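You operate a simulated robot arm through the tools that you are given. There is no shell and no other tool. Be economical: measure what you need, move in short steps, check, and stop when the job is done.

You run a simulated robot arm. Do the job below in one go: nothing can be reset, and whatever is moved stays where it is left.

## Task
Press the blue strap tab's stud flush in the hand setter, then put the tab back.
Fine: one stroke, clear of the ram; carriage out again.

Only the result counts: the job must be done as asked and must still hold three seconds after the hand-in. Knocking over, shifting, dropping, spilling or breaking anything else fails it.

## Robot
A 6-joint arm with a two-finger parallel gripper, fixed in place. Base frame: the origin is at the foot of the arm, x ahead of it, y to its left, z up; the work surface is at about z = 0.78. Lengths are in m, angles in degrees, forces in N, time in s.
With the tool pointing down near the work surface it reaches from about 0.24 to 0.64 m from the base axis. Its first joint turns from -66.0 to 66.0 degrees. Payload 2.7 kg.
Tool frame: the origin (TCP) lies between the finger pads and is the grasp point; the fingertips stand 0.023 m ahead of it; z points along the fingers, y is the line along which they close. The gripper opens to 0.094 m. The fingers are 0.038 m wide and 0.01 m thick; the gripper's body (0.054 by 0.096 m) begins 0.039 m behind the TCP.
Orientation is that of the tool frame in the base frame, as a unit quaternion [x, y, z, w]. With the fingers straight down and closing along the base's y, the tool's x points along the base's -x, its y along +y and its z along -z.

## Interface
- The arm moves only by the tool send_rows. Its argument "deltas" is a list of rows, each an object of numbers (a shift or turn left out is 0, a gripper value left out holds the last): "rx", "ry", "rz": the turn, a rotation vector about the tool's x, y, z in degrees; "x", "y", "z": the shift along the tool's x, y, z in m; "grip": the finger opening in m, from 0 to 0.094. In form: [{"rx": .., "ry": .., "rz": .., "x": .., "y": .., "z": .., "grip": ..}, ...]. A call has 1 to 20 rows; each row shifts and turns the commanded pose from where the row before left it, along the tool's axes as they then stand. A row lasts 0.2 s, in which the tool goes at most 0.05 m and 8.6 degrees; a call with a longer step from one row to the next is refused whole, and so is a gripper value outside its range. Where a pose cannot be reached the arm comes as near as it can. A force on the tool above 80 N (or 10 N above the force at the start of the call, whichever is more), or a blocked arm, ends the call early, and 0.2 s more pass. The fingers move at their own pace (about 0.045 m/s each) and stop on an object; they squeeze with about 27 N. The grip force told is the motor's: it shows also when the fingers shut on nothing. Time passes only in rows, and 0.2 s behind the last, so rows that do not move let the fingers close. The reply holds the time, the measured pose of the TCP, the force on the tool along the base axes, the opening and the grip force, in the units named above and with some noise, with the torque about the TCP (base axes, N m) and any sound that the robot's microphone picked up, and new pictures: "show" is both (left out), scene, wrist or none.
- Cameras (640 x 400 px; columns grow to the right, rows downward): "scene" is fixed at [0.0796, -0.4329, 1.4085]; the picture's right is [0.74, -0.67, 0.00], its down [-0.35, -0.39, -0.85] and it looks along [0.57, 0.63, -0.52] (base axes); focal length 294 px, centre (320, 200). "wrist" rides on the gripper at [0.086, 0.016, -0.074] in the tool frame; the picture's right is [-0.18, 0.98, 0.00], its down [-0.58, -0.11, -0.81] and it looks along [-0.79, -0.15, 0.59] (tool axes); focal length 243 px, centre (320, 200). There is no depth. A picture from a camera that has moved, and an enlarged one, comes with that camera's place and axes in the base frame and with its lens.
- inspect(camera, box): a new picture of the part [left, top, right, bottom] of that camera's present view, enlarged. No time passes.
- job_done(): hands the job in; it is judged then, once.

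Work in short steps. Places have to be worked out from the pictures, the camera data and where the tool is seen: move nearer, look again, correct. Check each grasp and each placing, and mend what went wrong. You have 120 turns and 200 pictures in all, those below and enlarged ones among them. Open the gripper and draw the arm clear of the work before you hand the job in, unless the task says otherwise; then end with one line.

The tools are called after ">>>" by a JSON object that holds its "fn" and its "kwargs". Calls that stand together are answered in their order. send_rows: Moves the arm, as the interface text tells. Its arguments: {"type":"object","properties":{"deltas":{"type":"array"},"show":{"type":"string","enum":["both","scene","wrist","none"]}},"required":["deltas"]} The other tools are called the same way: inspect (camera, box) takes an enlarged picture of a part of a camera's view; job_done () hands the job in.

At the start:

```text
time_s: 0.0
eef_pos: [0.4086, -0.0015, 1.2238]
tcp_rot: [0.0, 1.0, 0.0, 0.0]
wrist_force: [0.6, 0.2, 0.0]
moment: [-0.02, 0.0, 0.02]
width: 0.094
finger_force: 0.1
```

scene: 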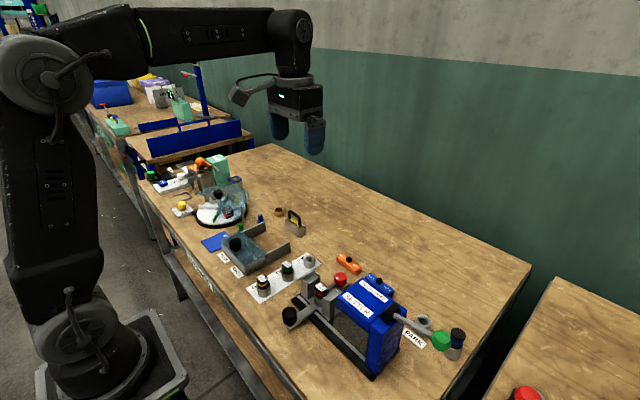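
wrist: 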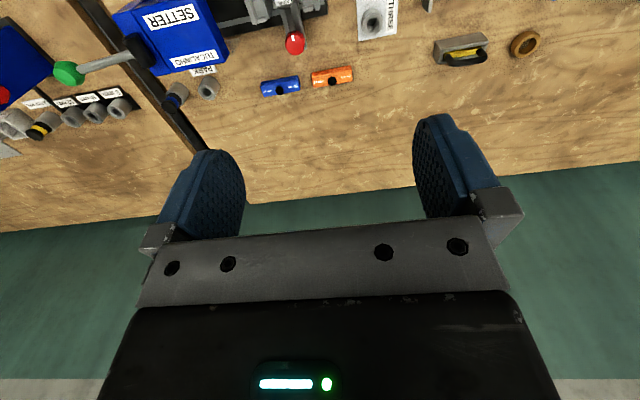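

I start by enlarging the setter region in both views.

>>> {"fn": "inspect", "kwargs": {"camera": "scene", "box": [270, 230, 480, 390]}}

>>> {"fn": "inspect", "kwargs": {"camera": "scene", "box": [140, 140, 340, 300]}}

>>> {"fn": "inspect", "kwargs": {"camera": "wrist", "box": [0, 0, 400, 140]}}

```text
2.50 times, centred on (375, 310) of scene
camera zoom: at [0.0796, -0.4329, 1.4085], right [0.74, -0.67, 0.0], down [-0.35, -0.39, -0.85], along [0.57, 0.63, -0.52], focal length 736 px, centre (182, -75)
```

zoom: 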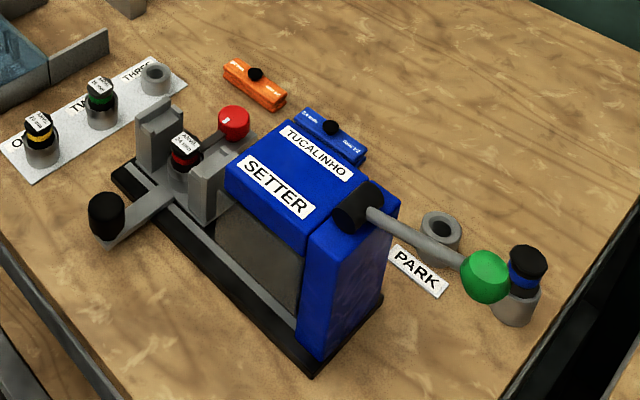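

```text
2.50 times, centred on (240, 220) of scene
camera zoom: at [0.0796, -0.4329, 1.4085], right [0.74, -0.67, 0.0], down [-0.35, -0.39, -0.85], along [0.57, 0.63, -0.52], focal length 736 px, centre (520, 150)
```

zoom: 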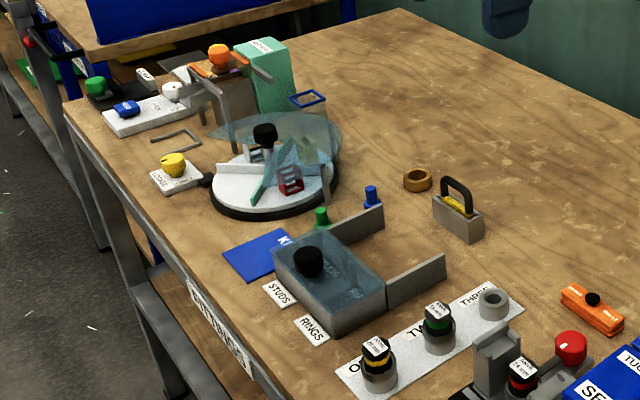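

```text
1.60 times, centred on (200, 70) of wrist
camera zoom: at [0.3213, 0.0147, 1.2977], right [0.18, 0.98, 0.0], down [0.58, -0.11, 0.81], along [0.79, -0.15, -0.59], focal length 388 px, centre (512, 408)
```

zoom: 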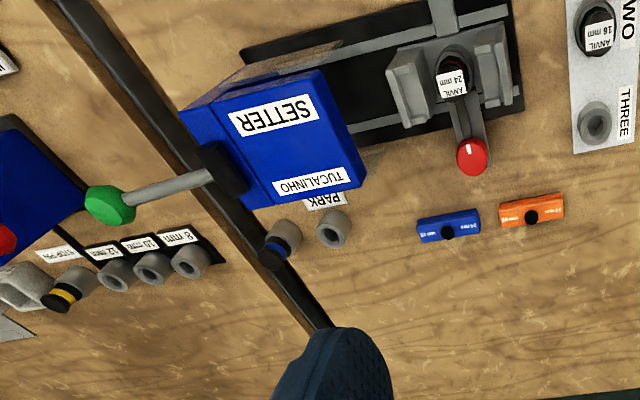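

The setter's carriage slides along y near (0.42,-0.06), and the blue tab is near (0.588,-0.117). I move in for a closer wrist view of the tab and carriage.

>>> {"fn": "send_rows", "kwargs": {"deltas": [{"x": 0.02, "y": -0.015, "z": 0.04}, {"x": 0.02, "y": -0.015, "z": 0.04}, {"x": 0.02, "y": -0.015, "z": 0.04}, {"x": 0.02, "y": -0.015, "z": 0.04}, {"z": 0.03}, {}], "show": "wrist"}}

```text
time_s: 1.4
eef_pos: [0.3284, -0.0612, 1.0313]
tcp_rot: [0.0, 1.0, 0.0, 0.0]
wrist_force: [-0.1, -0.5, 0.4]
moment: [-0.03, 0.02, 0.01]
width: 0.0939
finger_force: 0.0
camera wrist: at [0.2416, -0.0449, 1.1056], right [0.18, 0.98, 0.0], down [0.58, -0.11, 0.81], along [0.79, -0.15, -0.59], focal length 243 px, centre (320, 200)
```

wrist: 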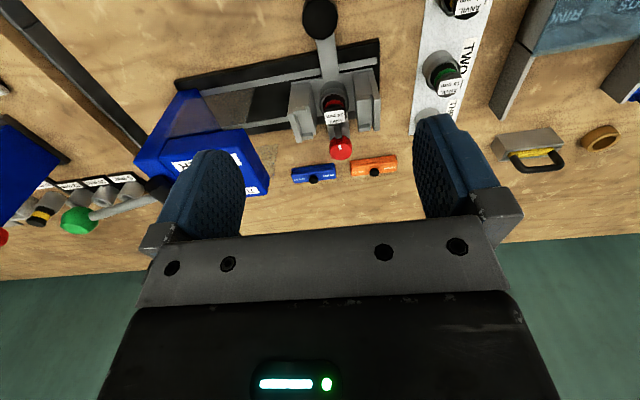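

The tabs and the carriage are in view, so I enlarge them to read the labels.

>>> {"fn": "inspect", "kwargs": {"camera": "wrist", "box": [285, 145, 405, 195]}}

>>> {"fn": "inspect", "kwargs": {"camera": "wrist", "box": [270, 0, 400, 170]}}

>>> {"fn": "inspect", "kwargs": {"camera": "scene", "box": [340, 245, 400, 300]}}

>>> {"fn": "inspect", "kwargs": {"camera": "wrist", "box": [400, 0, 500, 140]}}

```text
5.33 times, centred on (345, 170) of wrist
camera zoom: at [0.2416, -0.0449, 1.1056], right [0.18, 0.98, 0.0], down [0.58, -0.11, 0.81], along [0.79, -0.15, -0.59], focal length 1294 px, centre (187, 360)
```

zoom: 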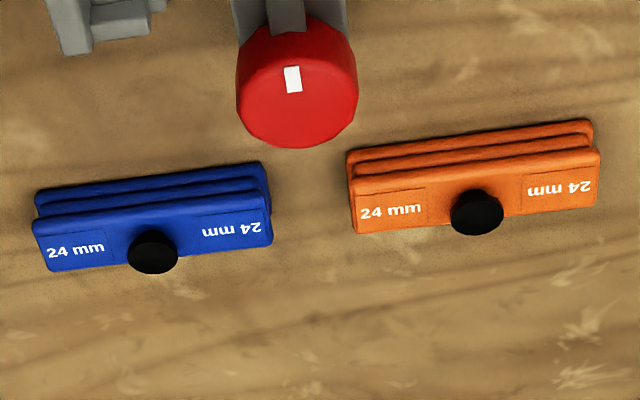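

```text
2.35 times, centred on (335, 85) of wrist
camera zoom: at [0.2416, -0.0449, 1.1056], right [0.18, 0.98, 0.0], down [0.58, -0.11, 0.81], along [0.79, -0.15, -0.59], focal length 571 px, centre (285, 471)
```

zoom: 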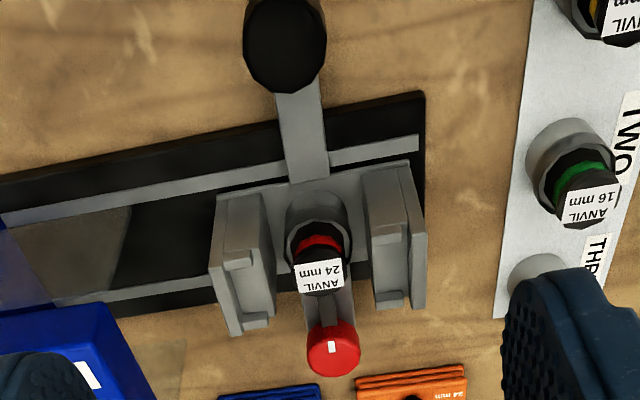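

```text
7.27 times, centred on (370, 272) of scene
camera zoom: at [0.0796, -0.4329, 1.4085], right [0.74, -0.67, 0.0], down [-0.35, -0.39, -0.85], along [0.57, 0.63, -0.52], focal length 2140 px, centre (-44, -327)
```

zoom: 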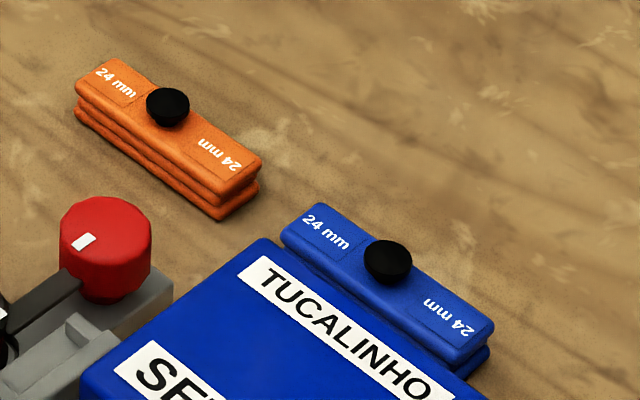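

```text
2.86 times, centred on (450, 70) of wrist
camera zoom: at [0.2416, -0.0449, 1.1056], right [0.18, 0.98, 0.0], down [0.58, -0.11, 0.81], along [0.79, -0.15, -0.59], focal length 693 px, centre (-51, 571)
```

zoom: 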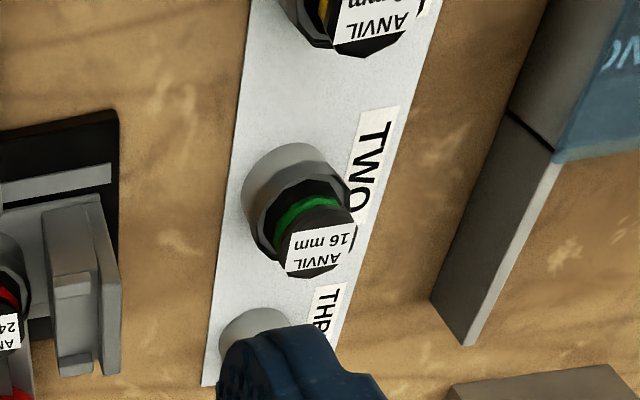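

The tab says 24 mm and so does the anvil in the carriage, so they match. Next I look at the carriage details and the PARK/lever end.

>>> {"fn": "inspect", "kwargs": {"camera": "scene", "box": [275, 260, 365, 330]}}

>>> {"fn": "inspect", "kwargs": {"camera": "scene", "box": [340, 280, 480, 385]}}

>>> {"fn": "send_rows", "kwargs": {"deltas": [{"y": -0.04, "z": -0.01}, {"y": -0.04, "z": -0.01}, {"y": -0.04}, {"y": -0.04}, {}], "show": "wrist"}}

```text
5.71 times, centred on (320, 295) of scene
camera zoom: at [0.0796, -0.4329, 1.4085], right [0.74, -0.67, 0.0], down [-0.35, -0.39, -0.85], along [0.57, 0.63, -0.52], focal length 1682 px, centre (320, -343)
```

zoom: 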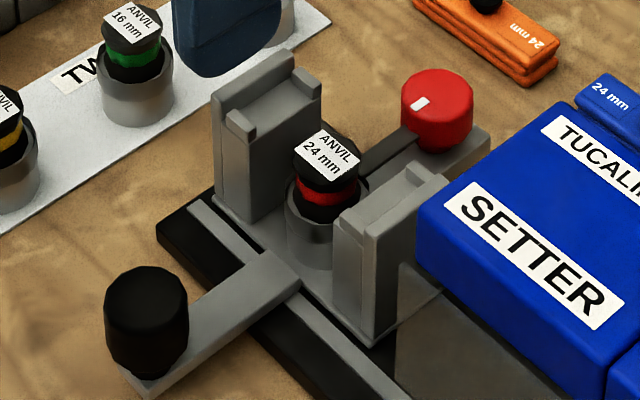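

```text
3.81 times, centred on (410, 332) of scene
camera zoom: at [0.0796, -0.4329, 1.4085], right [0.74, -0.67, 0.0], down [-0.35, -0.39, -0.85], along [0.57, 0.63, -0.52], focal length 1121 px, centre (-23, -305)
```

zoom: 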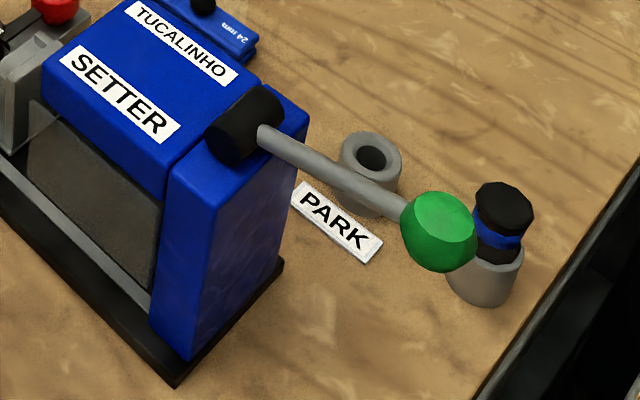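

```text
time_s: 2.6
eef_pos: [0.3267, -0.2201, 1.0537]
tcp_rot: [0.0, 1.0, 0.0, 0.0]
wrist_force: [-0.4, 0.8, 0.9]
moment: [-0.01, 0.01, 0.01]
width: 0.0941
finger_force: 0.1
camera wrist: at [0.2395, -0.2039, 1.1279], right [0.18, 0.98, 0.0], down [0.58, -0.11, 0.81], along [0.79, -0.15, -0.59], focal length 243 px, centre (320, 200)
```

wrist: 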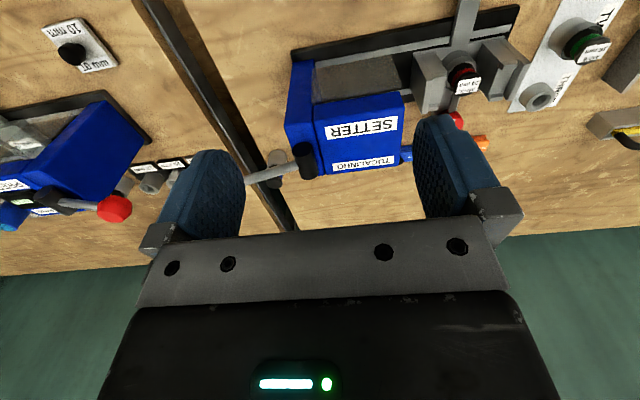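

Triangulating, the lever ball is at about (0.42,-0.353,0.963), its pivot at (0.42,-0.252,0.94) and the tab stud at (0.583,-0.121,0.80). I tilt the tool to look down steeply on the carriage nest.

>>> {"fn": "send_rows", "kwargs": {"deltas": [{"x": -0.015, "y": 0.045}, {"x": -0.015, "y": 0.045, "z": 0.02}, {"x": -0.015, "y": 0.045, "z": 0.02}, {"x": -0.015, "y": 0.045, "z": 0.02}, {"ry": 7}, {"ry": 7}, {"ry": 7}, {"ry": 7}, {"ry": 7}, {}], "show": "both"}}

```text
refused: row 2 steps farther than a row can; nothing moved
```

That step was just over the limit, so I use smaller ones.

>>> {"fn": "send_rows", "kwargs": {"deltas": [{"x": -0.012, "y": 0.036}, {"x": -0.012, "y": 0.036, "z": 0.02}, {"x": -0.012, "y": 0.036, "z": 0.02}, {"x": -0.012, "y": 0.036, "z": 0.02}, {"x": -0.012, "y": 0.036, "z": 0.02}, {"ry": 7}, {"ry": 7}, {"ry": 7}, {"ry": 7}, {"ry": 7}, {}], "show": "both"}}

```text
time_s: 5.0
eef_pos: [0.3888, -0.0416, 0.9745]
tcp_rot: [0.0, 0.954, 0.0, -0.301]
wrist_force: [-0.4, 0.6, -0.7]
moment: [0.0, -0.06, -0.02]
width: 0.0939
finger_force: 0.0
camera wrist: at [0.3599, -0.0254, 1.0842], right [0.15, 0.98, -0.11], down [0.94, -0.11, 0.33], along [0.31, -0.15, -0.94], focal length 243 px, centre (320, 200)
```

scene: 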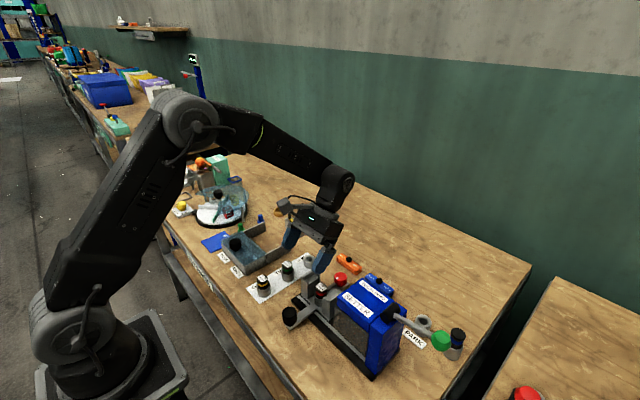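
wrist: 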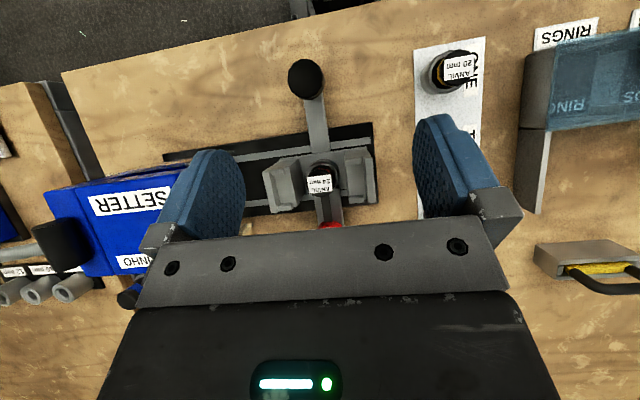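

The carriage nest shows from above, so I enlarge it and the setter.

>>> {"fn": "inspect", "kwargs": {"camera": "wrist", "box": [245, 50, 405, 230]}}

>>> {"fn": "inspect", "kwargs": {"camera": "wrist", "box": [0, 150, 240, 310]}}

```text
2.22 times, centred on (325, 140) of wrist
camera zoom: at [0.3599, -0.0254, 1.0842], right [0.15, 0.98, -0.11], down [0.94, -0.11, 0.33], along [0.31, -0.15, -0.94], focal length 539 px, centre (309, 333)
```

zoom: 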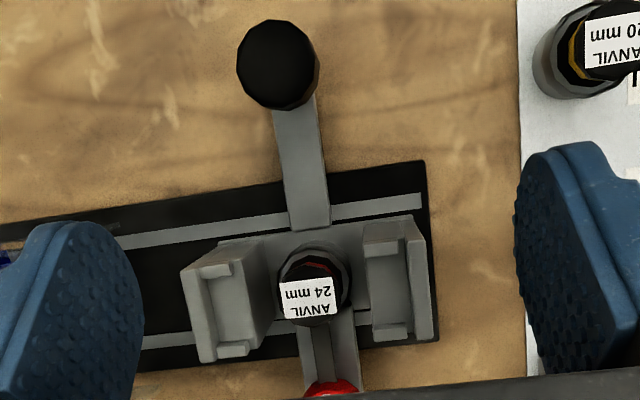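

```text
2.50 times, centred on (120, 230) of wrist
camera zoom: at [0.3599, -0.0254, 1.0842], right [0.15, 0.98, -0.11], down [0.94, -0.11, 0.33], along [0.31, -0.15, -0.94], focal length 606 px, centre (820, 125)
```

zoom: 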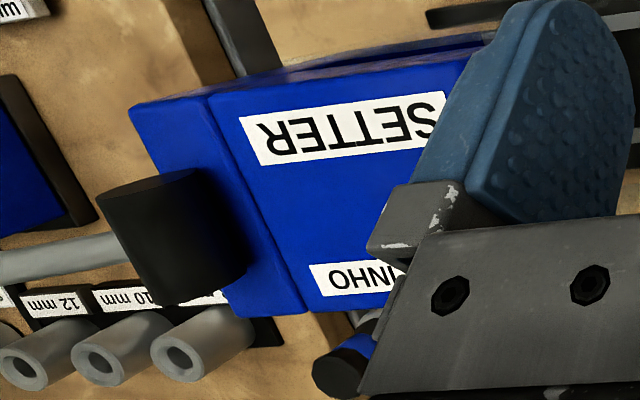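

The nest centre comes out at about (0.42,-0.060), with ledges at z≈0.85 and a gap of about 53 mm between the posts. I untilt, go over the blue tab, and turn the gripper so it closes along x.

>>> {"fn": "send_rows", "kwargs": {"deltas": [{"ry": -7}, {"ry": -7}, {"ry": -7}, {"ry": -7}, {"ry": -7}, {"x": -0.038, "y": -0.014}, {"x": -0.038, "y": -0.014}, {"x": -0.038, "y": -0.014}, {"x": -0.038, "y": -0.014}, {"x": -0.042, "y": -0.023}], "show": "none"}}

>>> {"fn": "send_rows", "kwargs": {"deltas": [{"rz": 8.2}, {"rz": 8.2}, {"rz": 8.2}, {"rz": 8.2}, {"rz": 8.2}, {"rz": 8.2}, {"rz": 8.2}, {"rz": 8.2}, {"rz": 8.2}, {"rz": 8.2}, {"rz": 8}, {}], "show": "both"}}

```text
time_s: 7.2
eef_pos: [0.5813, -0.1183, 0.9746]
tcp_rot: [0.0, 1.0, 0.0, 0.0]
wrist_force: [0.4, -0.6, -1.1]
moment: [0.0, 0.0, 0.03]
width: 0.0939
finger_force: 0.1
```

```text
time_s: 9.8
eef_pos: [0.582, -0.1214, 0.9729]
tcp_rot: [0.707, 0.707, 0.001, 0.0]
wrist_force: [-0.1, 0.0, 0.6]
moment: [0.02, -0.05, -0.01]
width: 0.0941
finger_force: 0.1
camera wrist: at [0.5985, -0.0343, 1.048], right [0.98, -0.19, 0.0], down [-0.11, -0.58, 0.81], along [-0.15, -0.79, -0.59], focal length 243 px, centre (320, 200)
```

scene: 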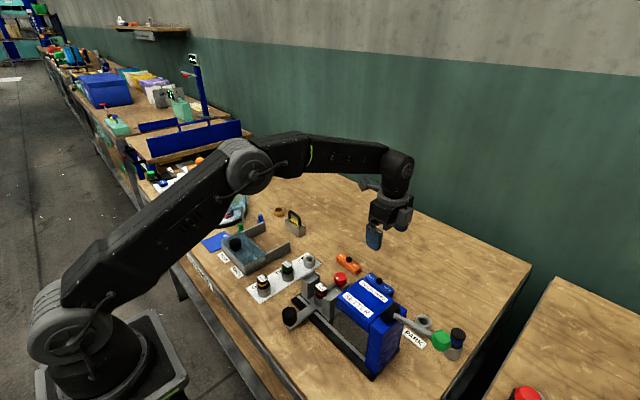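
wrist: 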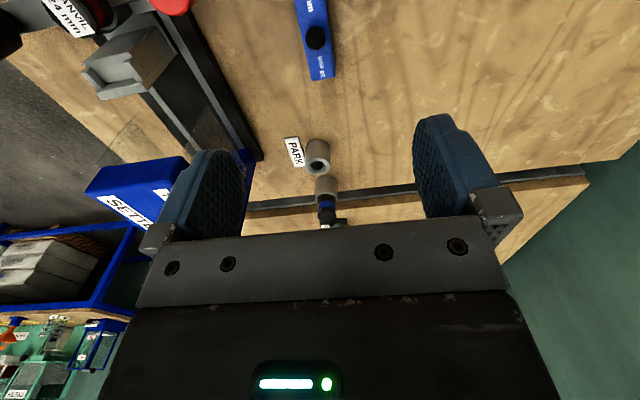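

The tab sits roughly below the fingers, and I enlarge it to get its orientation and centre.

>>> {"fn": "inspect", "kwargs": {"camera": "wrist", "box": [270, 0, 370, 90]}}

>>> {"fn": "inspect", "kwargs": {"camera": "scene", "box": [345, 250, 405, 300]}}

```text
4.44 times, centred on (320, 45) of wrist
camera zoom: at [0.5985, -0.0343, 1.048], right [0.98, -0.19, 0.0], down [-0.11, -0.58, 0.81], along [-0.15, -0.79, -0.59], focal length 1078 px, centre (320, 889)
```

zoom: 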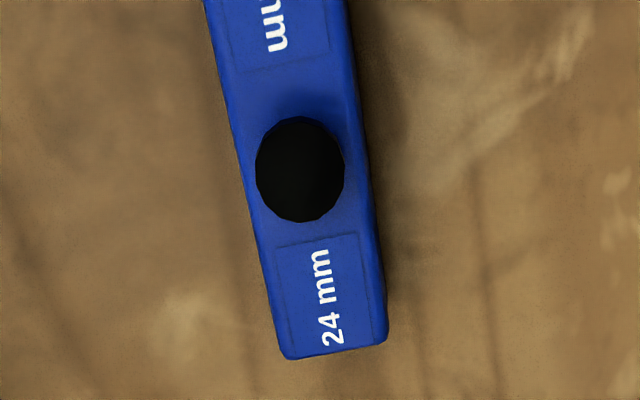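

```text
8.00 times, centred on (375, 275) of scene
camera zoom: at [0.0796, -0.4329, 1.4085], right [0.74, -0.67, 0.0], down [-0.35, -0.39, -0.85], along [0.57, 0.63, -0.52], focal length 2355 px, centre (-120, -400)
```

zoom: 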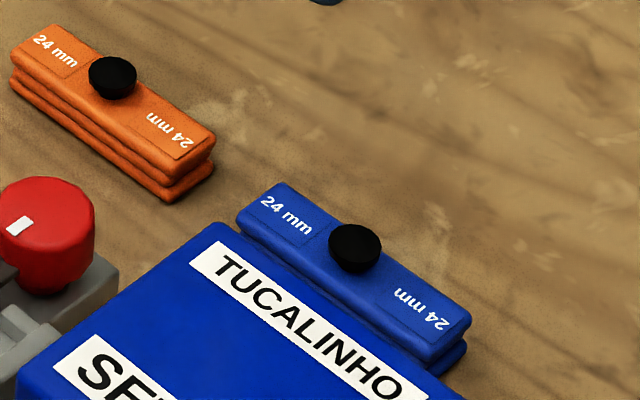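

The tab lies along y with centre about (0.578,-0.120), 25 mm wide and about 17 mm thick. I correct x by -4 mm, narrow the opening and descend partway.

>>> {"fn": "send_rows", "kwargs": {"deltas": [{"y": -0.004, "x": 0.001, "grip": 0.06}, {"z": 0.04}, {"z": 0.04}, {"z": 0.035}, {}], "show": "both"}}

```text
time_s: 11.0
eef_pos: [0.5771, -0.1206, 0.8597]
tcp_rot: [0.707, 0.707, 0.0, 0.0]
wrist_force: [-0.1, 0.0, 0.5]
moment: [0.01, 0.01, 0.01]
width: 0.06
finger_force: 0.1
camera wrist: at [0.5931, -0.0353, 0.9343], right [0.98, -0.18, 0.0], down [-0.11, -0.58, 0.81], along [-0.15, -0.79, -0.59], focal length 243 px, centre (320, 200)
```

scene: 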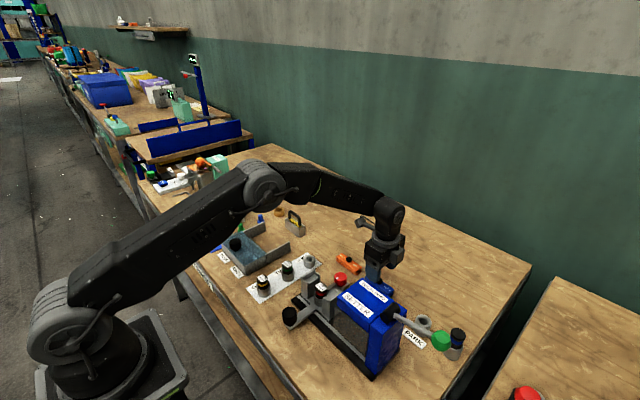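
wrist: 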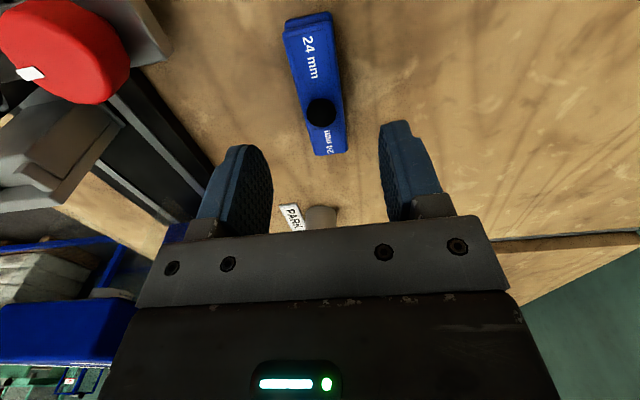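

The stud is at (0.577,-0.122) and the gripper is centred on it, so I descend to z≈0.808.

>>> {"fn": "send_rows", "kwargs": {"deltas": [{"x": -0.001, "z": 0.03}, {"z": 0.022}, {}], "show": "wrist"}}

>>> {"fn": "inspect", "kwargs": {"camera": "scene", "box": [335, 215, 435, 300]}}

```text
time_s: 11.8
eef_pos: [0.577, -0.1212, 0.8076]
tcp_rot: [0.707, 0.707, -0.001, 0.001]
wrist_force: [-0.4, -0.4, 0.7]
moment: [0.01, -0.03, 0.0]
width: 0.06
finger_force: 0.0
camera wrist: at [0.5944, -0.0354, 0.8822], right [0.98, -0.18, 0.0], down [-0.11, -0.58, 0.81], along [-0.15, -0.79, -0.59], focal length 243 px, centre (320, 200)
```

wrist: 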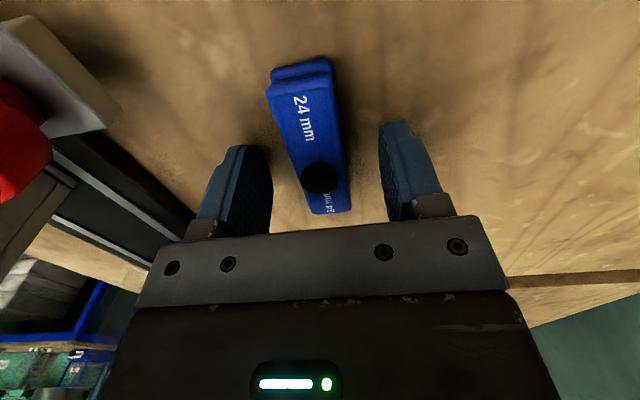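

```text
4.71 times, centred on (385, 258) of scene
camera zoom: at [0.0796, -0.4329, 1.4085], right [0.74, -0.67, 0.0], down [-0.35, -0.39, -0.85], along [0.57, 0.63, -0.52], focal length 1385 px, centre (14, -71)
```

zoom: 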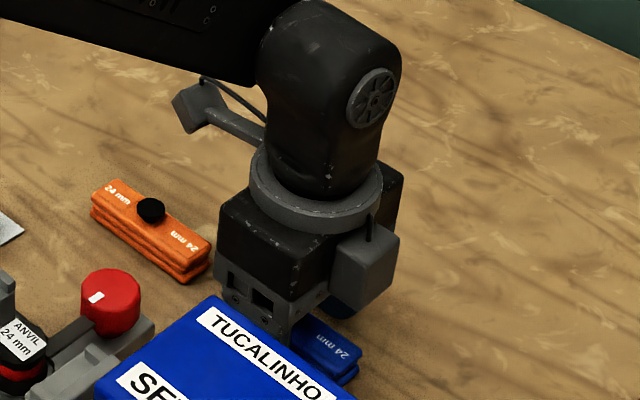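

The tab lies between the fingers with no contact yet. I close on it.

>>> {"fn": "send_rows", "kwargs": {"deltas": [{"grip": 0.015}, {}, {}, {}], "show": "wrist"}}

```text
time_s: 12.8
eef_pos: [0.5769, -0.122, 0.8078]
tcp_rot: [0.707, 0.707, 0.0, 0.0]
wrist_force: [0.6, 0.5, 0.3]
moment: [-0.01, -0.01, 0.0]
width: 0.0248
finger_force: 26.6
camera wrist: at [0.5943, -0.0354, 0.8822], right [0.98, -0.18, 0.0], down [-0.11, -0.58, 0.81], along [-0.15, -0.79, -0.59], focal length 243 px, centre (320, 200)
```

wrist: 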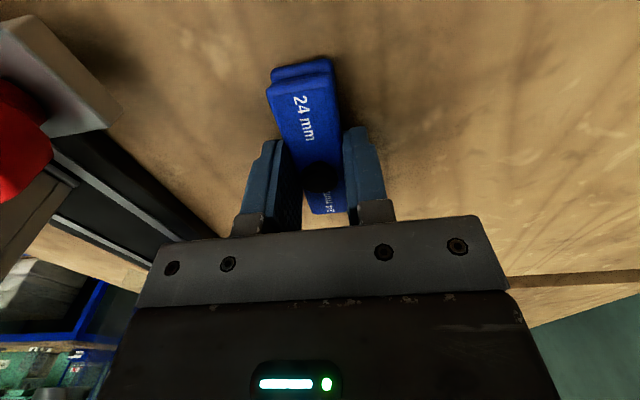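

The grip holds at 24.8 mm with the TCP at (0.577,-0.1217,0.8077), which I'll use again for the return. I lift, shift to +y, then go over the nest.

>>> {"fn": "send_rows", "kwargs": {"deltas": [{"z": -0.03}, {"z": -0.045}, {"z": -0.045}, {"z": -0.02}, {"x": 0.03}, {"x": 0.031}, {"y": -0.04}, {"y": -0.04}, {"y": -0.04}, {"y": -0.036}, {}], "show": "both"}}

```text
time_s: 15.2
eef_pos: [0.4218, -0.06, 0.948]
tcp_rot: [0.707, 0.707, 0.0, 0.0]
wrist_force: [-0.1, 0.1, -1.4]
moment: [0.01, 0.0, -0.02]
width: 0.025
finger_force: 27.2
camera wrist: at [0.4376, 0.0261, 1.0215], right [0.98, -0.18, 0.0], down [-0.11, -0.58, 0.81], along [-0.15, -0.79, -0.59], focal length 243 px, centre (320, 200)
```

scene: 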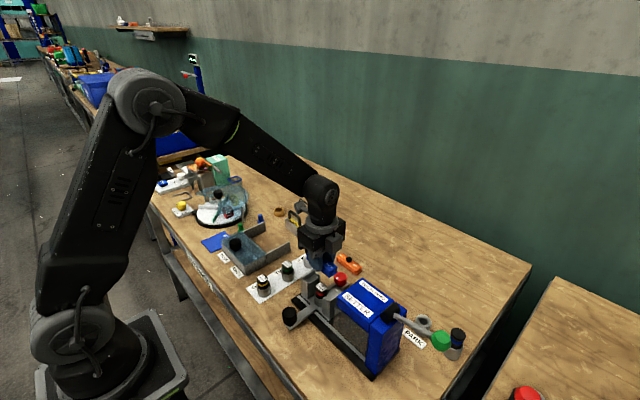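
wrist: 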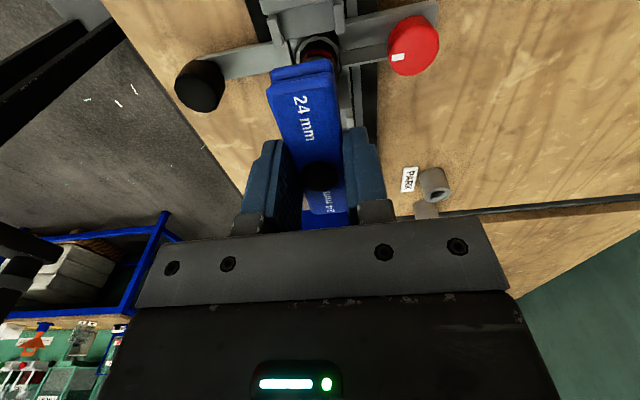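

>>> {"fn": "inspect", "kwargs": {"camera": "scene", "box": [285, 240, 375, 320]}}

>>> {"fn": "inspect", "kwargs": {"camera": "wrist", "box": [220, 0, 400, 140]}}

```text
5.00 times, centred on (330, 280) of scene
camera zoom: at [0.0796, -0.4329, 1.4085], right [0.74, -0.67, 0.0], down [-0.35, -0.39, -0.85], along [0.57, 0.63, -0.52], focal length 1472 px, centre (270, -200)
```

zoom: 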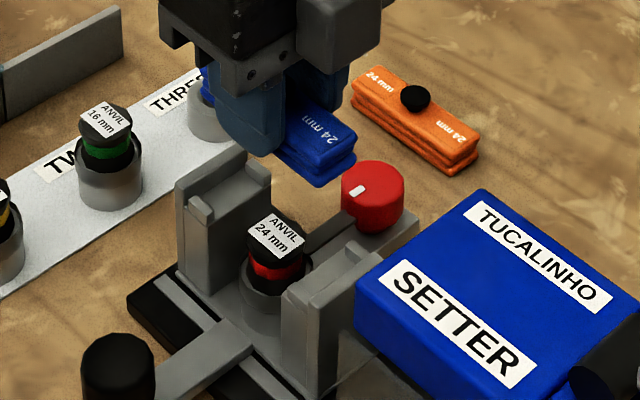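

```text
2.86 times, centred on (310, 70) of wrist
camera zoom: at [0.4376, 0.0261, 1.0215], right [0.98, -0.18, 0.0], down [-0.11, -0.58, 0.81], along [-0.15, -0.79, -0.59], focal length 693 px, centre (349, 571)
```

zoom: 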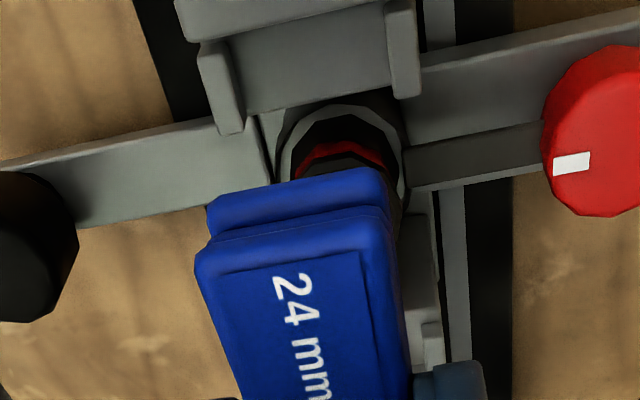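

The four lips put the nest centre at about (0.421,-0.0615) with lip tops near 0.851. I adjust and come down to z≈0.89 (tab bottom ≈0.862), then look.

>>> {"fn": "send_rows", "kwargs": {"deltas": [{"x": -0.0015, "y": -0.0005, "z": 0.03}, {"z": 0.026}, {}], "show": "both"}}

>>> {"fn": "inspect", "kwargs": {"camera": "scene", "box": [285, 240, 375, 320]}}

>>> {"fn": "inspect", "kwargs": {"camera": "wrist", "box": [220, 0, 400, 230]}}

```text
time_s: 16.0
eef_pos: [0.4228, -0.0626, 0.8908]
tcp_rot: [0.707, 0.707, 0.0, 0.0]
wrist_force: [-0.4, 0.0, 0.1]
moment: [0.03, 0.0, -0.02]
width: 0.025
finger_force: 26.9
camera wrist: at [0.4385, 0.0242, 0.9653], right [0.98, -0.18, 0.0], down [-0.11, -0.58, 0.81], along [-0.15, -0.79, -0.59], focal length 243 px, centre (320, 200)
```

scene: 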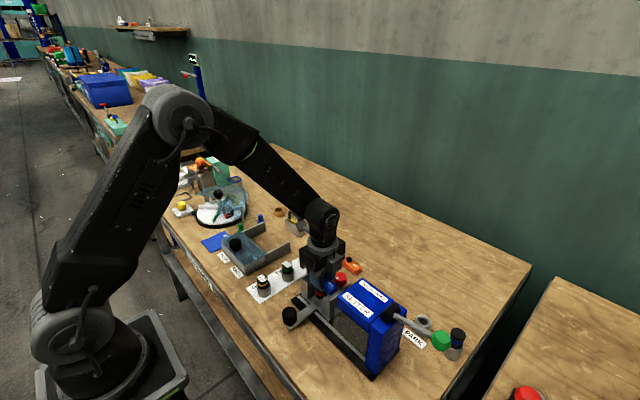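
wrist: 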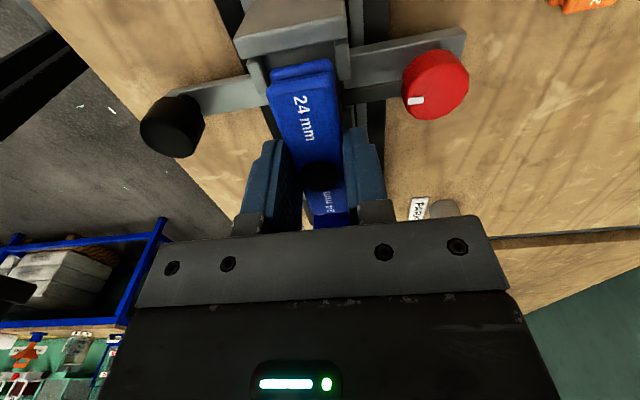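

```text
5.00 times, centred on (330, 280) of scene
camera zoom: at [0.0796, -0.4329, 1.4085], right [0.74, -0.67, 0.0], down [-0.35, -0.39, -0.85], along [0.57, 0.63, -0.52], focal length 1472 px, centre (270, -200)
```

zoom: 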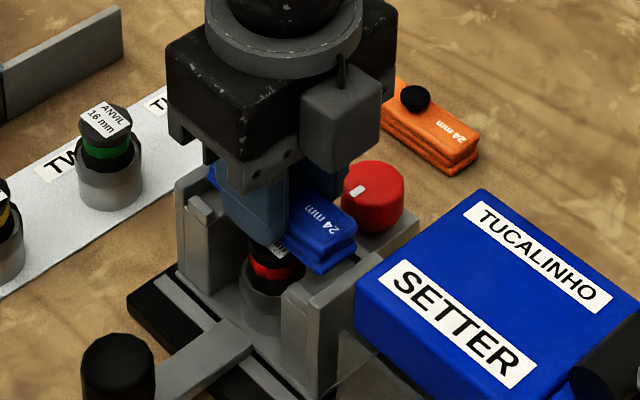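

```text
1.74 times, centred on (310, 115) of wrist
camera zoom: at [0.4385, 0.0242, 0.9653], right [0.98, -0.18, 0.0], down [-0.11, -0.58, 0.81], along [-0.15, -0.79, -0.59], focal length 422 px, centre (337, 348)
```

zoom: 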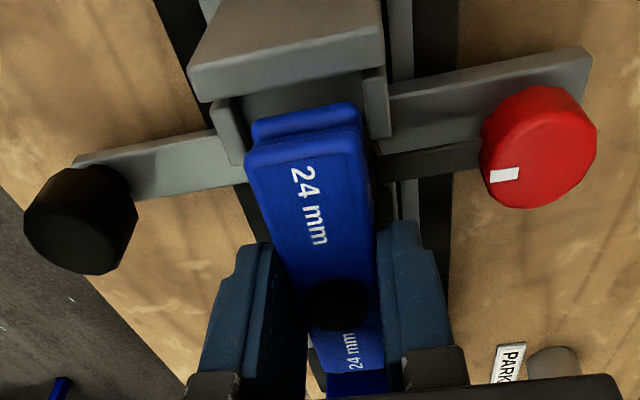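

I can't tell yet whether the tab rests on a ledge or drops further down a vertical channel. I enlarge the posts in the scene view.

>>> {"fn": "inspect", "kwargs": {"camera": "scene", "box": [312, 265, 362, 320]}}

>>> {"fn": "inspect", "kwargs": {"camera": "wrist", "box": [220, 0, 360, 110]}}

```text
7.27 times, centred on (337, 292) of scene
camera zoom: at [0.0796, -0.4329, 1.4085], right [0.74, -0.67, 0.0], down [-0.35, -0.39, -0.85], along [0.57, 0.63, -0.52], focal length 2140 px, centre (196, -473)
```

zoom: 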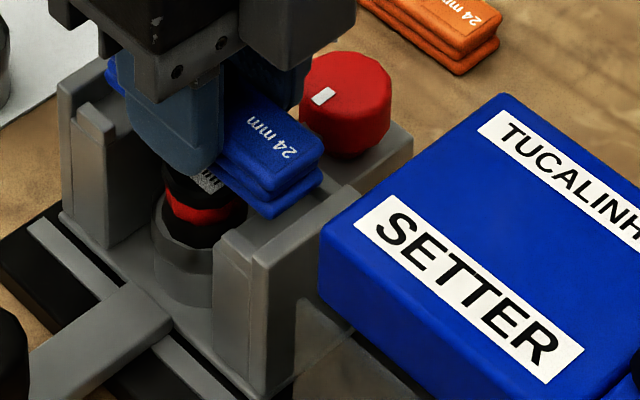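

```text
3.64 times, centred on (290, 55) of wrist
camera zoom: at [0.4385, 0.0242, 0.9653], right [0.98, -0.18, 0.0], down [-0.11, -0.58, 0.81], along [-0.15, -0.79, -0.59], focal length 882 px, centre (429, 727)
```

zoom: 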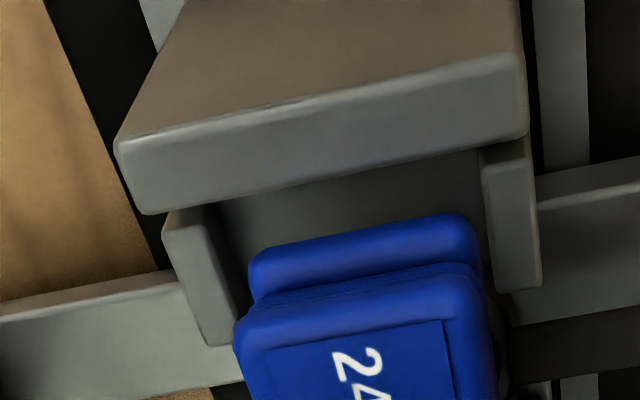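

The tab end is aligned between the lips and about 4 mm from the end wall. I shift x by -1.5 mm and descend slowly, watching the force.

>>> {"fn": "send_rows", "kwargs": {"deltas": [{"y": -0.0018, "z": 0.005}, {"z": 0.005}, {}], "show": "none"}}

>>> {"fn": "send_rows", "kwargs": {"deltas": [{"z": 0.002}, {"z": 0.002}, {}], "show": "wrist"}}

>>> {"fn": "inspect", "kwargs": {"camera": "scene", "box": [312, 265, 362, 320]}}

```text
time_s: 16.8
eef_pos: [0.421, -0.0619, 0.8796]
tcp_rot: [0.707, 0.707, 0.0, 0.0]
wrist_force: [0.2, -0.3, -0.1]
moment: [-0.01, 0.03, 0.04]
width: 0.0247
finger_force: 27.1
```

```text
time_s: 17.6
eef_pos: [0.4202, -0.0606, 0.8774]
tcp_rot: [0.706, 0.708, 0.001, 0.001]
wrist_force: [-3.6, -0.3, 19.2]
moment: [-0.02, 0.16, -0.01]
width: 0.0251
finger_force: 27.2
camera wrist: at [0.4361, 0.0253, 0.9517], right [0.98, -0.18, 0.0], down [-0.11, -0.58, 0.81], along [-0.15, -0.79, -0.59], focal length 243 px, centre (320, 200)
```

wrist: 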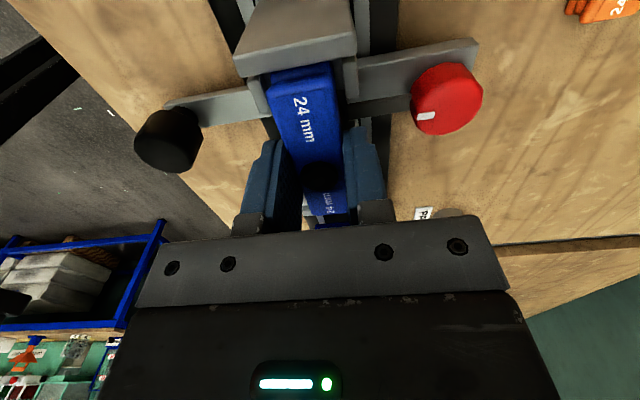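

```text
7.27 times, centred on (337, 292) of scene
camera zoom: at [0.0792, -0.4329, 1.4085], right [0.74, -0.67, 0.0], down [-0.35, -0.39, -0.85], along [0.57, 0.63, -0.52], focal length 2140 px, centre (196, -473)
```

zoom: 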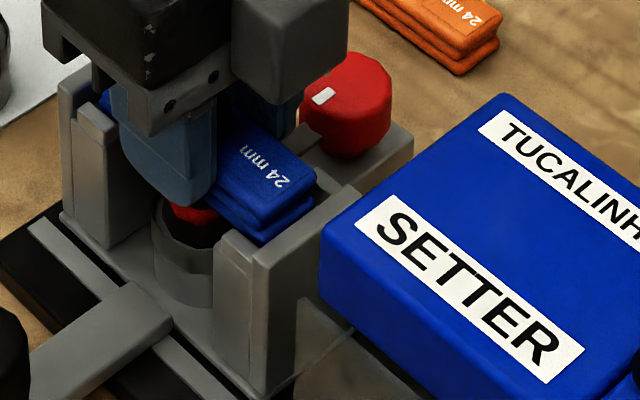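

Contact came at TCP z≈0.877 (tab bottom ≈0.850, 19 N). I need to see whether that is the anvil and ledge or the top of a lip.

>>> {"fn": "inspect", "kwargs": {"camera": "wrist", "box": [220, 0, 380, 120]}}

>>> {"fn": "inspect", "kwargs": {"camera": "scene", "box": [318, 275, 348, 305]}}

```text
3.33 times, centred on (300, 60) of wrist
camera zoom: at [0.4361, 0.0253, 0.9517], right [0.98, -0.18, 0.0], down [-0.11, -0.58, 0.81], along [-0.15, -0.79, -0.59], focal length 809 px, centre (387, 667)
```

zoom: 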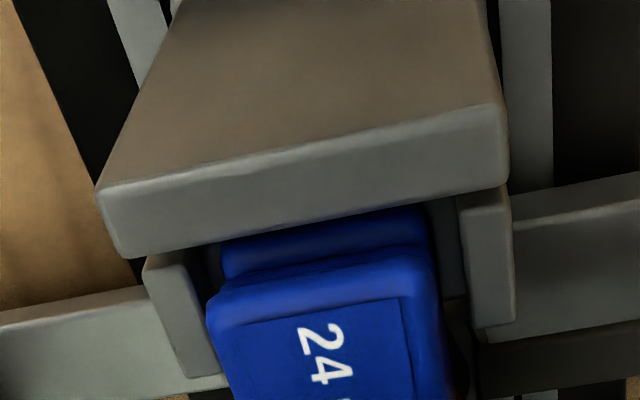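

```text
13.33 times, centred on (333, 290) of scene
camera zoom: at [0.0792, -0.4329, 1.4085], right [0.74, -0.67, 0.0], down [-0.35, -0.39, -0.85], along [0.57, 0.63, -0.52], focal length 3924 px, centre (147, -1000)
```

zoom: 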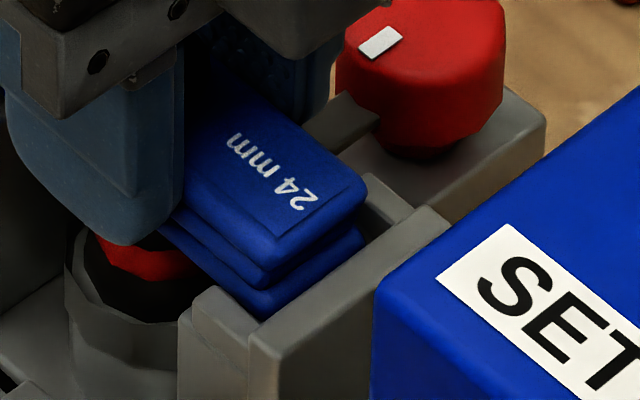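

The tab is inside the channel below the wall tops and rests on the anvil, with force near its centre. I release gently and check.

>>> {"fn": "send_rows", "kwargs": {"deltas": [{"y": 0.001, "z": -0.0005}, {"grip": 0.05}, {}, {}], "show": "wrist"}}

>>> {"fn": "inspect", "kwargs": {"camera": "scene", "box": [312, 265, 362, 320]}}

>>> {"fn": "inspect", "kwargs": {"camera": "wrist", "box": [220, 0, 420, 220]}}

```text
time_s: 18.6
eef_pos: [0.4203, -0.0602, 0.8775]
tcp_rot: [0.707, 0.707, 0.0, 0.0]
wrist_force: [0.5, -1.0, 0.2]
moment: [-0.03, 0.01, 0.02]
width: 0.0501
finger_force: 0.1
camera wrist: at [0.4372, 0.0251, 0.9515], right [0.98, -0.18, 0.0], down [-0.11, -0.58, 0.81], along [-0.15, -0.79, -0.59], focal length 243 px, centre (320, 200)
```

wrist: 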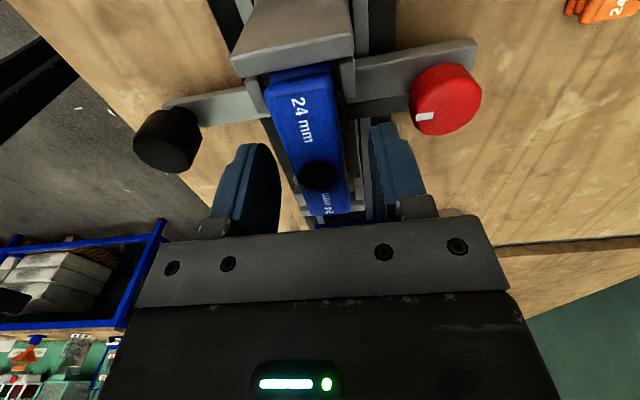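

```text
7.27 times, centred on (337, 292) of scene
camera zoom: at [0.0796, -0.4329, 1.4085], right [0.74, -0.67, 0.0], down [-0.35, -0.39, -0.85], along [0.57, 0.63, -0.52], focal length 2140 px, centre (196, -473)
```

zoom: 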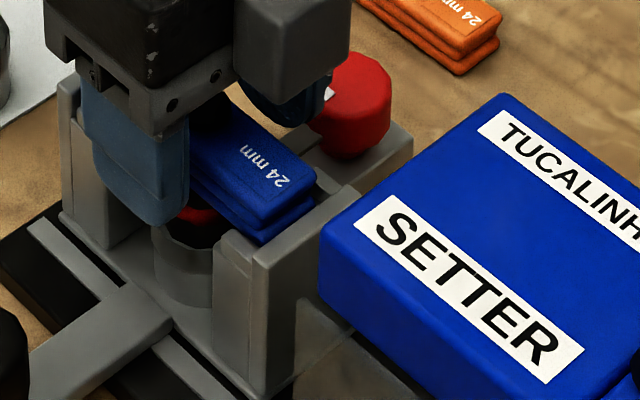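

```text
1.82 times, centred on (320, 110) of wrist
camera zoom: at [0.4372, 0.0251, 0.9515], right [0.98, -0.18, 0.0], down [-0.11, -0.58, 0.81], along [-0.15, -0.79, -0.59], focal length 441 px, centre (320, 364)
```

zoom: 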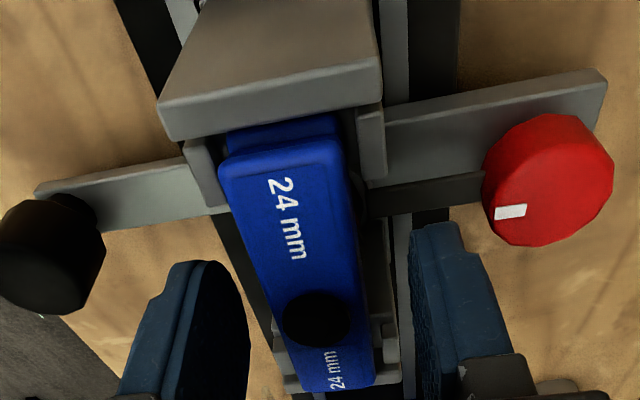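

The tab stays level in the nest after release. I lift clear and look at it.

>>> {"fn": "send_rows", "kwargs": {"deltas": [{"z": -0.02}, {"z": -0.04}, {"z": -0.04}, {"z": -0.03}, {}], "show": "wrist"}}

>>> {"fn": "inspect", "kwargs": {"camera": "scene", "box": [280, 250, 370, 330]}}

>>> {"fn": "inspect", "kwargs": {"camera": "wrist", "box": [150, 0, 390, 110]}}

```text
time_s: 19.8
eef_pos: [0.4214, -0.0591, 1.0064]
tcp_rot: [0.707, 0.707, 0.0, 0.001]
wrist_force: [0.2, -0.1, 1.3]
moment: [0.0, -0.01, -0.02]
width: 0.0502
finger_force: 0.0
camera wrist: at [0.4383, 0.0267, 1.0806], right [0.98, -0.18, 0.0], down [-0.11, -0.58, 0.81], along [-0.15, -0.79, -0.59], focal length 243 px, centre (320, 200)
```

wrist: 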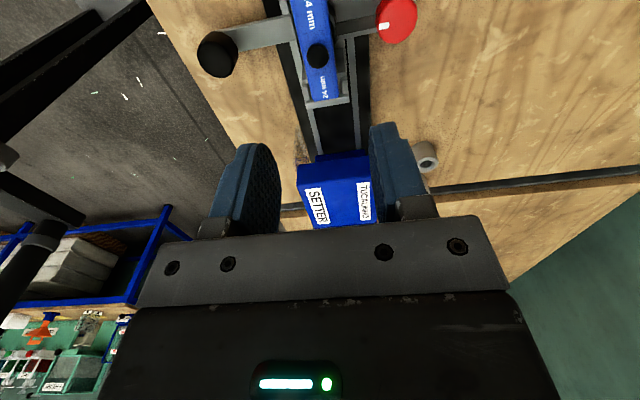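

```text
5.00 times, centred on (325, 290) of scene
camera zoom: at [0.0796, -0.4329, 1.4085], right [0.74, -0.67, 0.0], down [-0.35, -0.39, -0.85], along [0.57, 0.63, -0.52], focal length 1472 px, centre (295, -250)
```

zoom: 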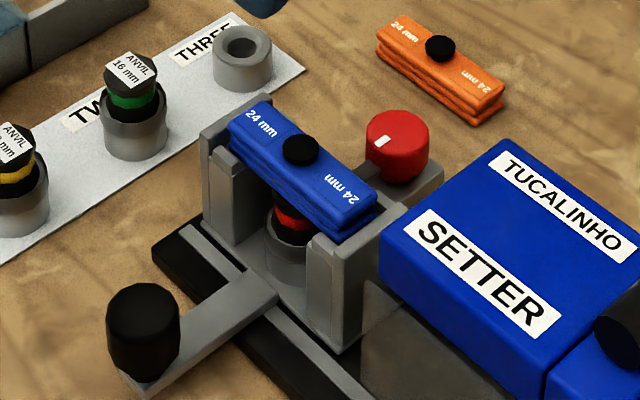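

```text
2.67 times, centred on (270, 55) of wrist
camera zoom: at [0.4383, 0.0267, 1.0806], right [0.98, -0.18, 0.0], down [-0.11, -0.58, 0.81], along [-0.15, -0.79, -0.59], focal length 647 px, centre (453, 587)
```

zoom: 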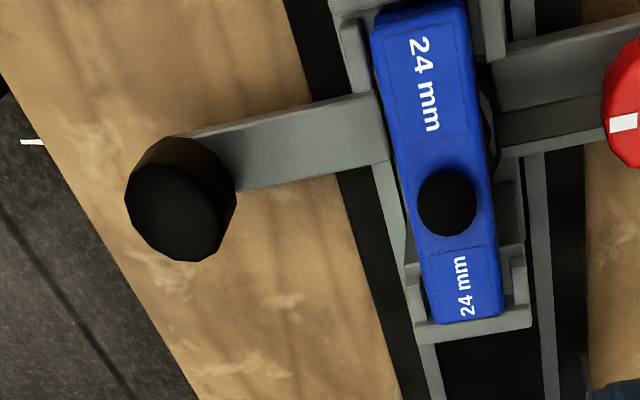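

The tab is well nested. The black carriage knob centre is about (0.322,-0.0616) with its top near 0.835, so I turn the gripper back and move above it.

>>> {"fn": "send_rows", "kwargs": {"deltas": [{"rz": -8.2}, {"rz": -8.2}, {"rz": -8.2}, {"rz": -8.2}, {"rz": -8.2}, {"rz": -8.2}, {"rz": -8.2}, {"rz": -8.2}, {"rz": -8.2}, {"rz": -8.2}, {"rz": -8}, {"x": 0.04, "grip": 0.075}, {"x": 0.04, "y": -0.0025}, {"x": 0.019}, {"z": 0.04}, {"z": 0.04}, {"z": 0.03}, {}], "show": "both"}}

```text
time_s: 23.6
eef_pos: [0.3208, -0.064, 0.895]
tcp_rot: [-0.001, 1.0, -0.001, 0.001]
wrist_force: [-0.8, -0.1, -0.9]
moment: [0.04, -0.01, 0.01]
width: 0.0751
finger_force: 0.0
camera wrist: at [0.234, -0.0476, 0.9691], right [0.18, 0.98, 0.0], down [0.58, -0.11, 0.81], along [0.79, -0.15, -0.59], focal length 243 px, centre (320, 200)
```

scene: 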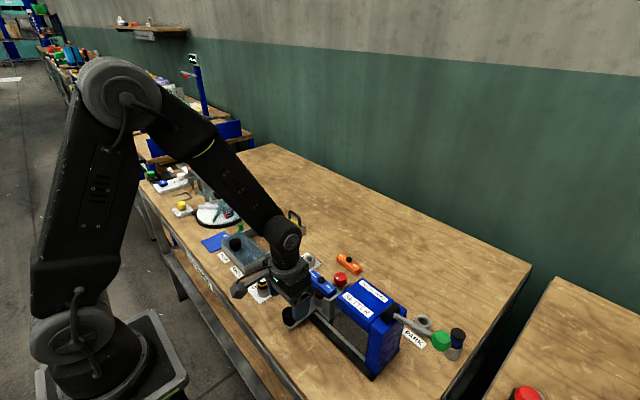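
wrist: 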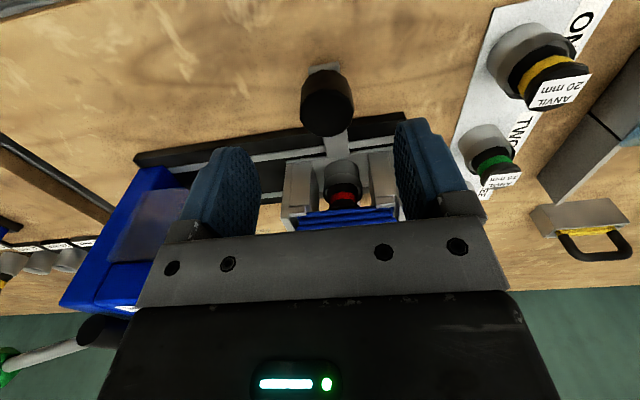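

The knob is confirmed at about (0.319,-0.060). I descend over it and close.

>>> {"fn": "send_rows", "kwargs": {"deltas": [{"y": 0.0025, "x": 0.001, "z": 0.03}, {"z": 0.03}, {"z": 0.011}, {}, {"grip": 0.025}, {}, {}, {}], "show": "both"}}

```text
time_s: 25.4
eef_pos: [0.3202, -0.0592, 0.8247]
tcp_rot: [0.0, 1.0, 0.0, 0.0]
wrist_force: [0.5, 0.0, -2.7]
moment: [0.33, -0.15, 0.04]
width: 0.0339
finger_force: 45.6
camera wrist: at [0.2339, -0.044, 0.8998], right [0.18, 0.98, 0.0], down [0.58, -0.11, 0.81], along [0.79, -0.15, -0.59], focal length 243 px, centre (320, 200)
```

scene: 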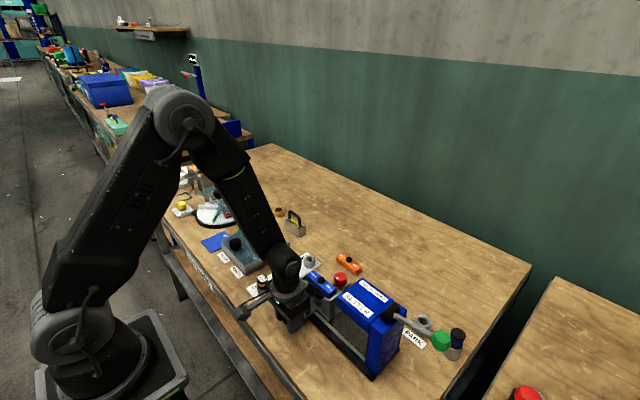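
wrist: 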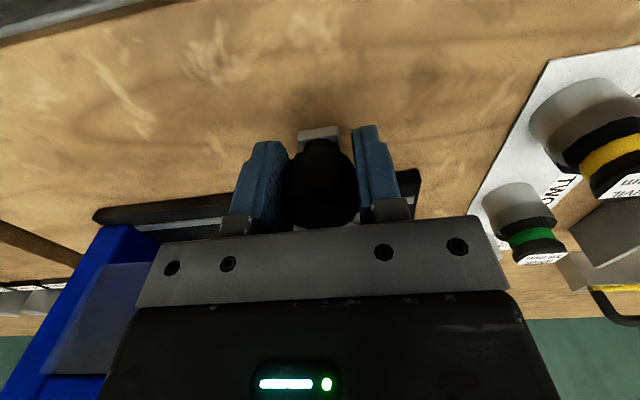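

I'm gripping the 34 mm knob and now test-slide it towards -y.

>>> {"fn": "send_rows", "kwargs": {"deltas": [{"y": -0.005}, {"y": -0.008}, {"y": -0.008}], "show": "both"}}

```text
time_s: 26.2
eef_pos: [0.3204, -0.0815, 0.825]
tcp_rot: [0.0, 1.0, -0.001, 0.0]
wrist_force: [-2.0, 1.9, -3.7]
moment: [-0.48, -0.69, 0.0]
width: 0.0338
finger_force: 44.8
camera wrist: at [0.2339, -0.0658, 0.8998], right [0.18, 0.98, 0.0], down [0.58, -0.11, 0.81], along [0.79, -0.15, -0.59], focal length 243 px, centre (320, 200)
```

scene: 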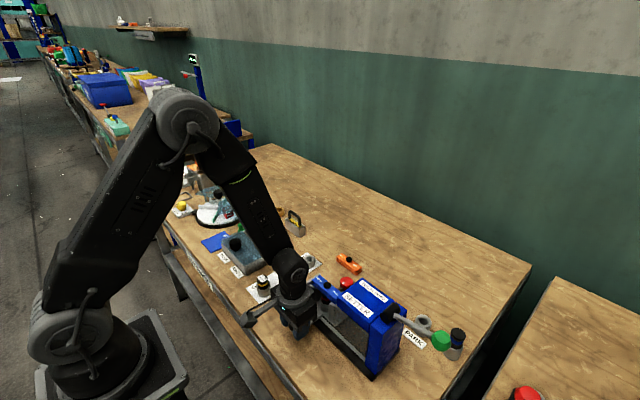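
wrist: 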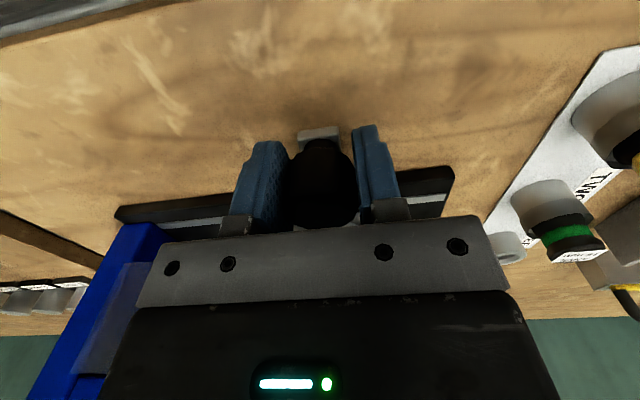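

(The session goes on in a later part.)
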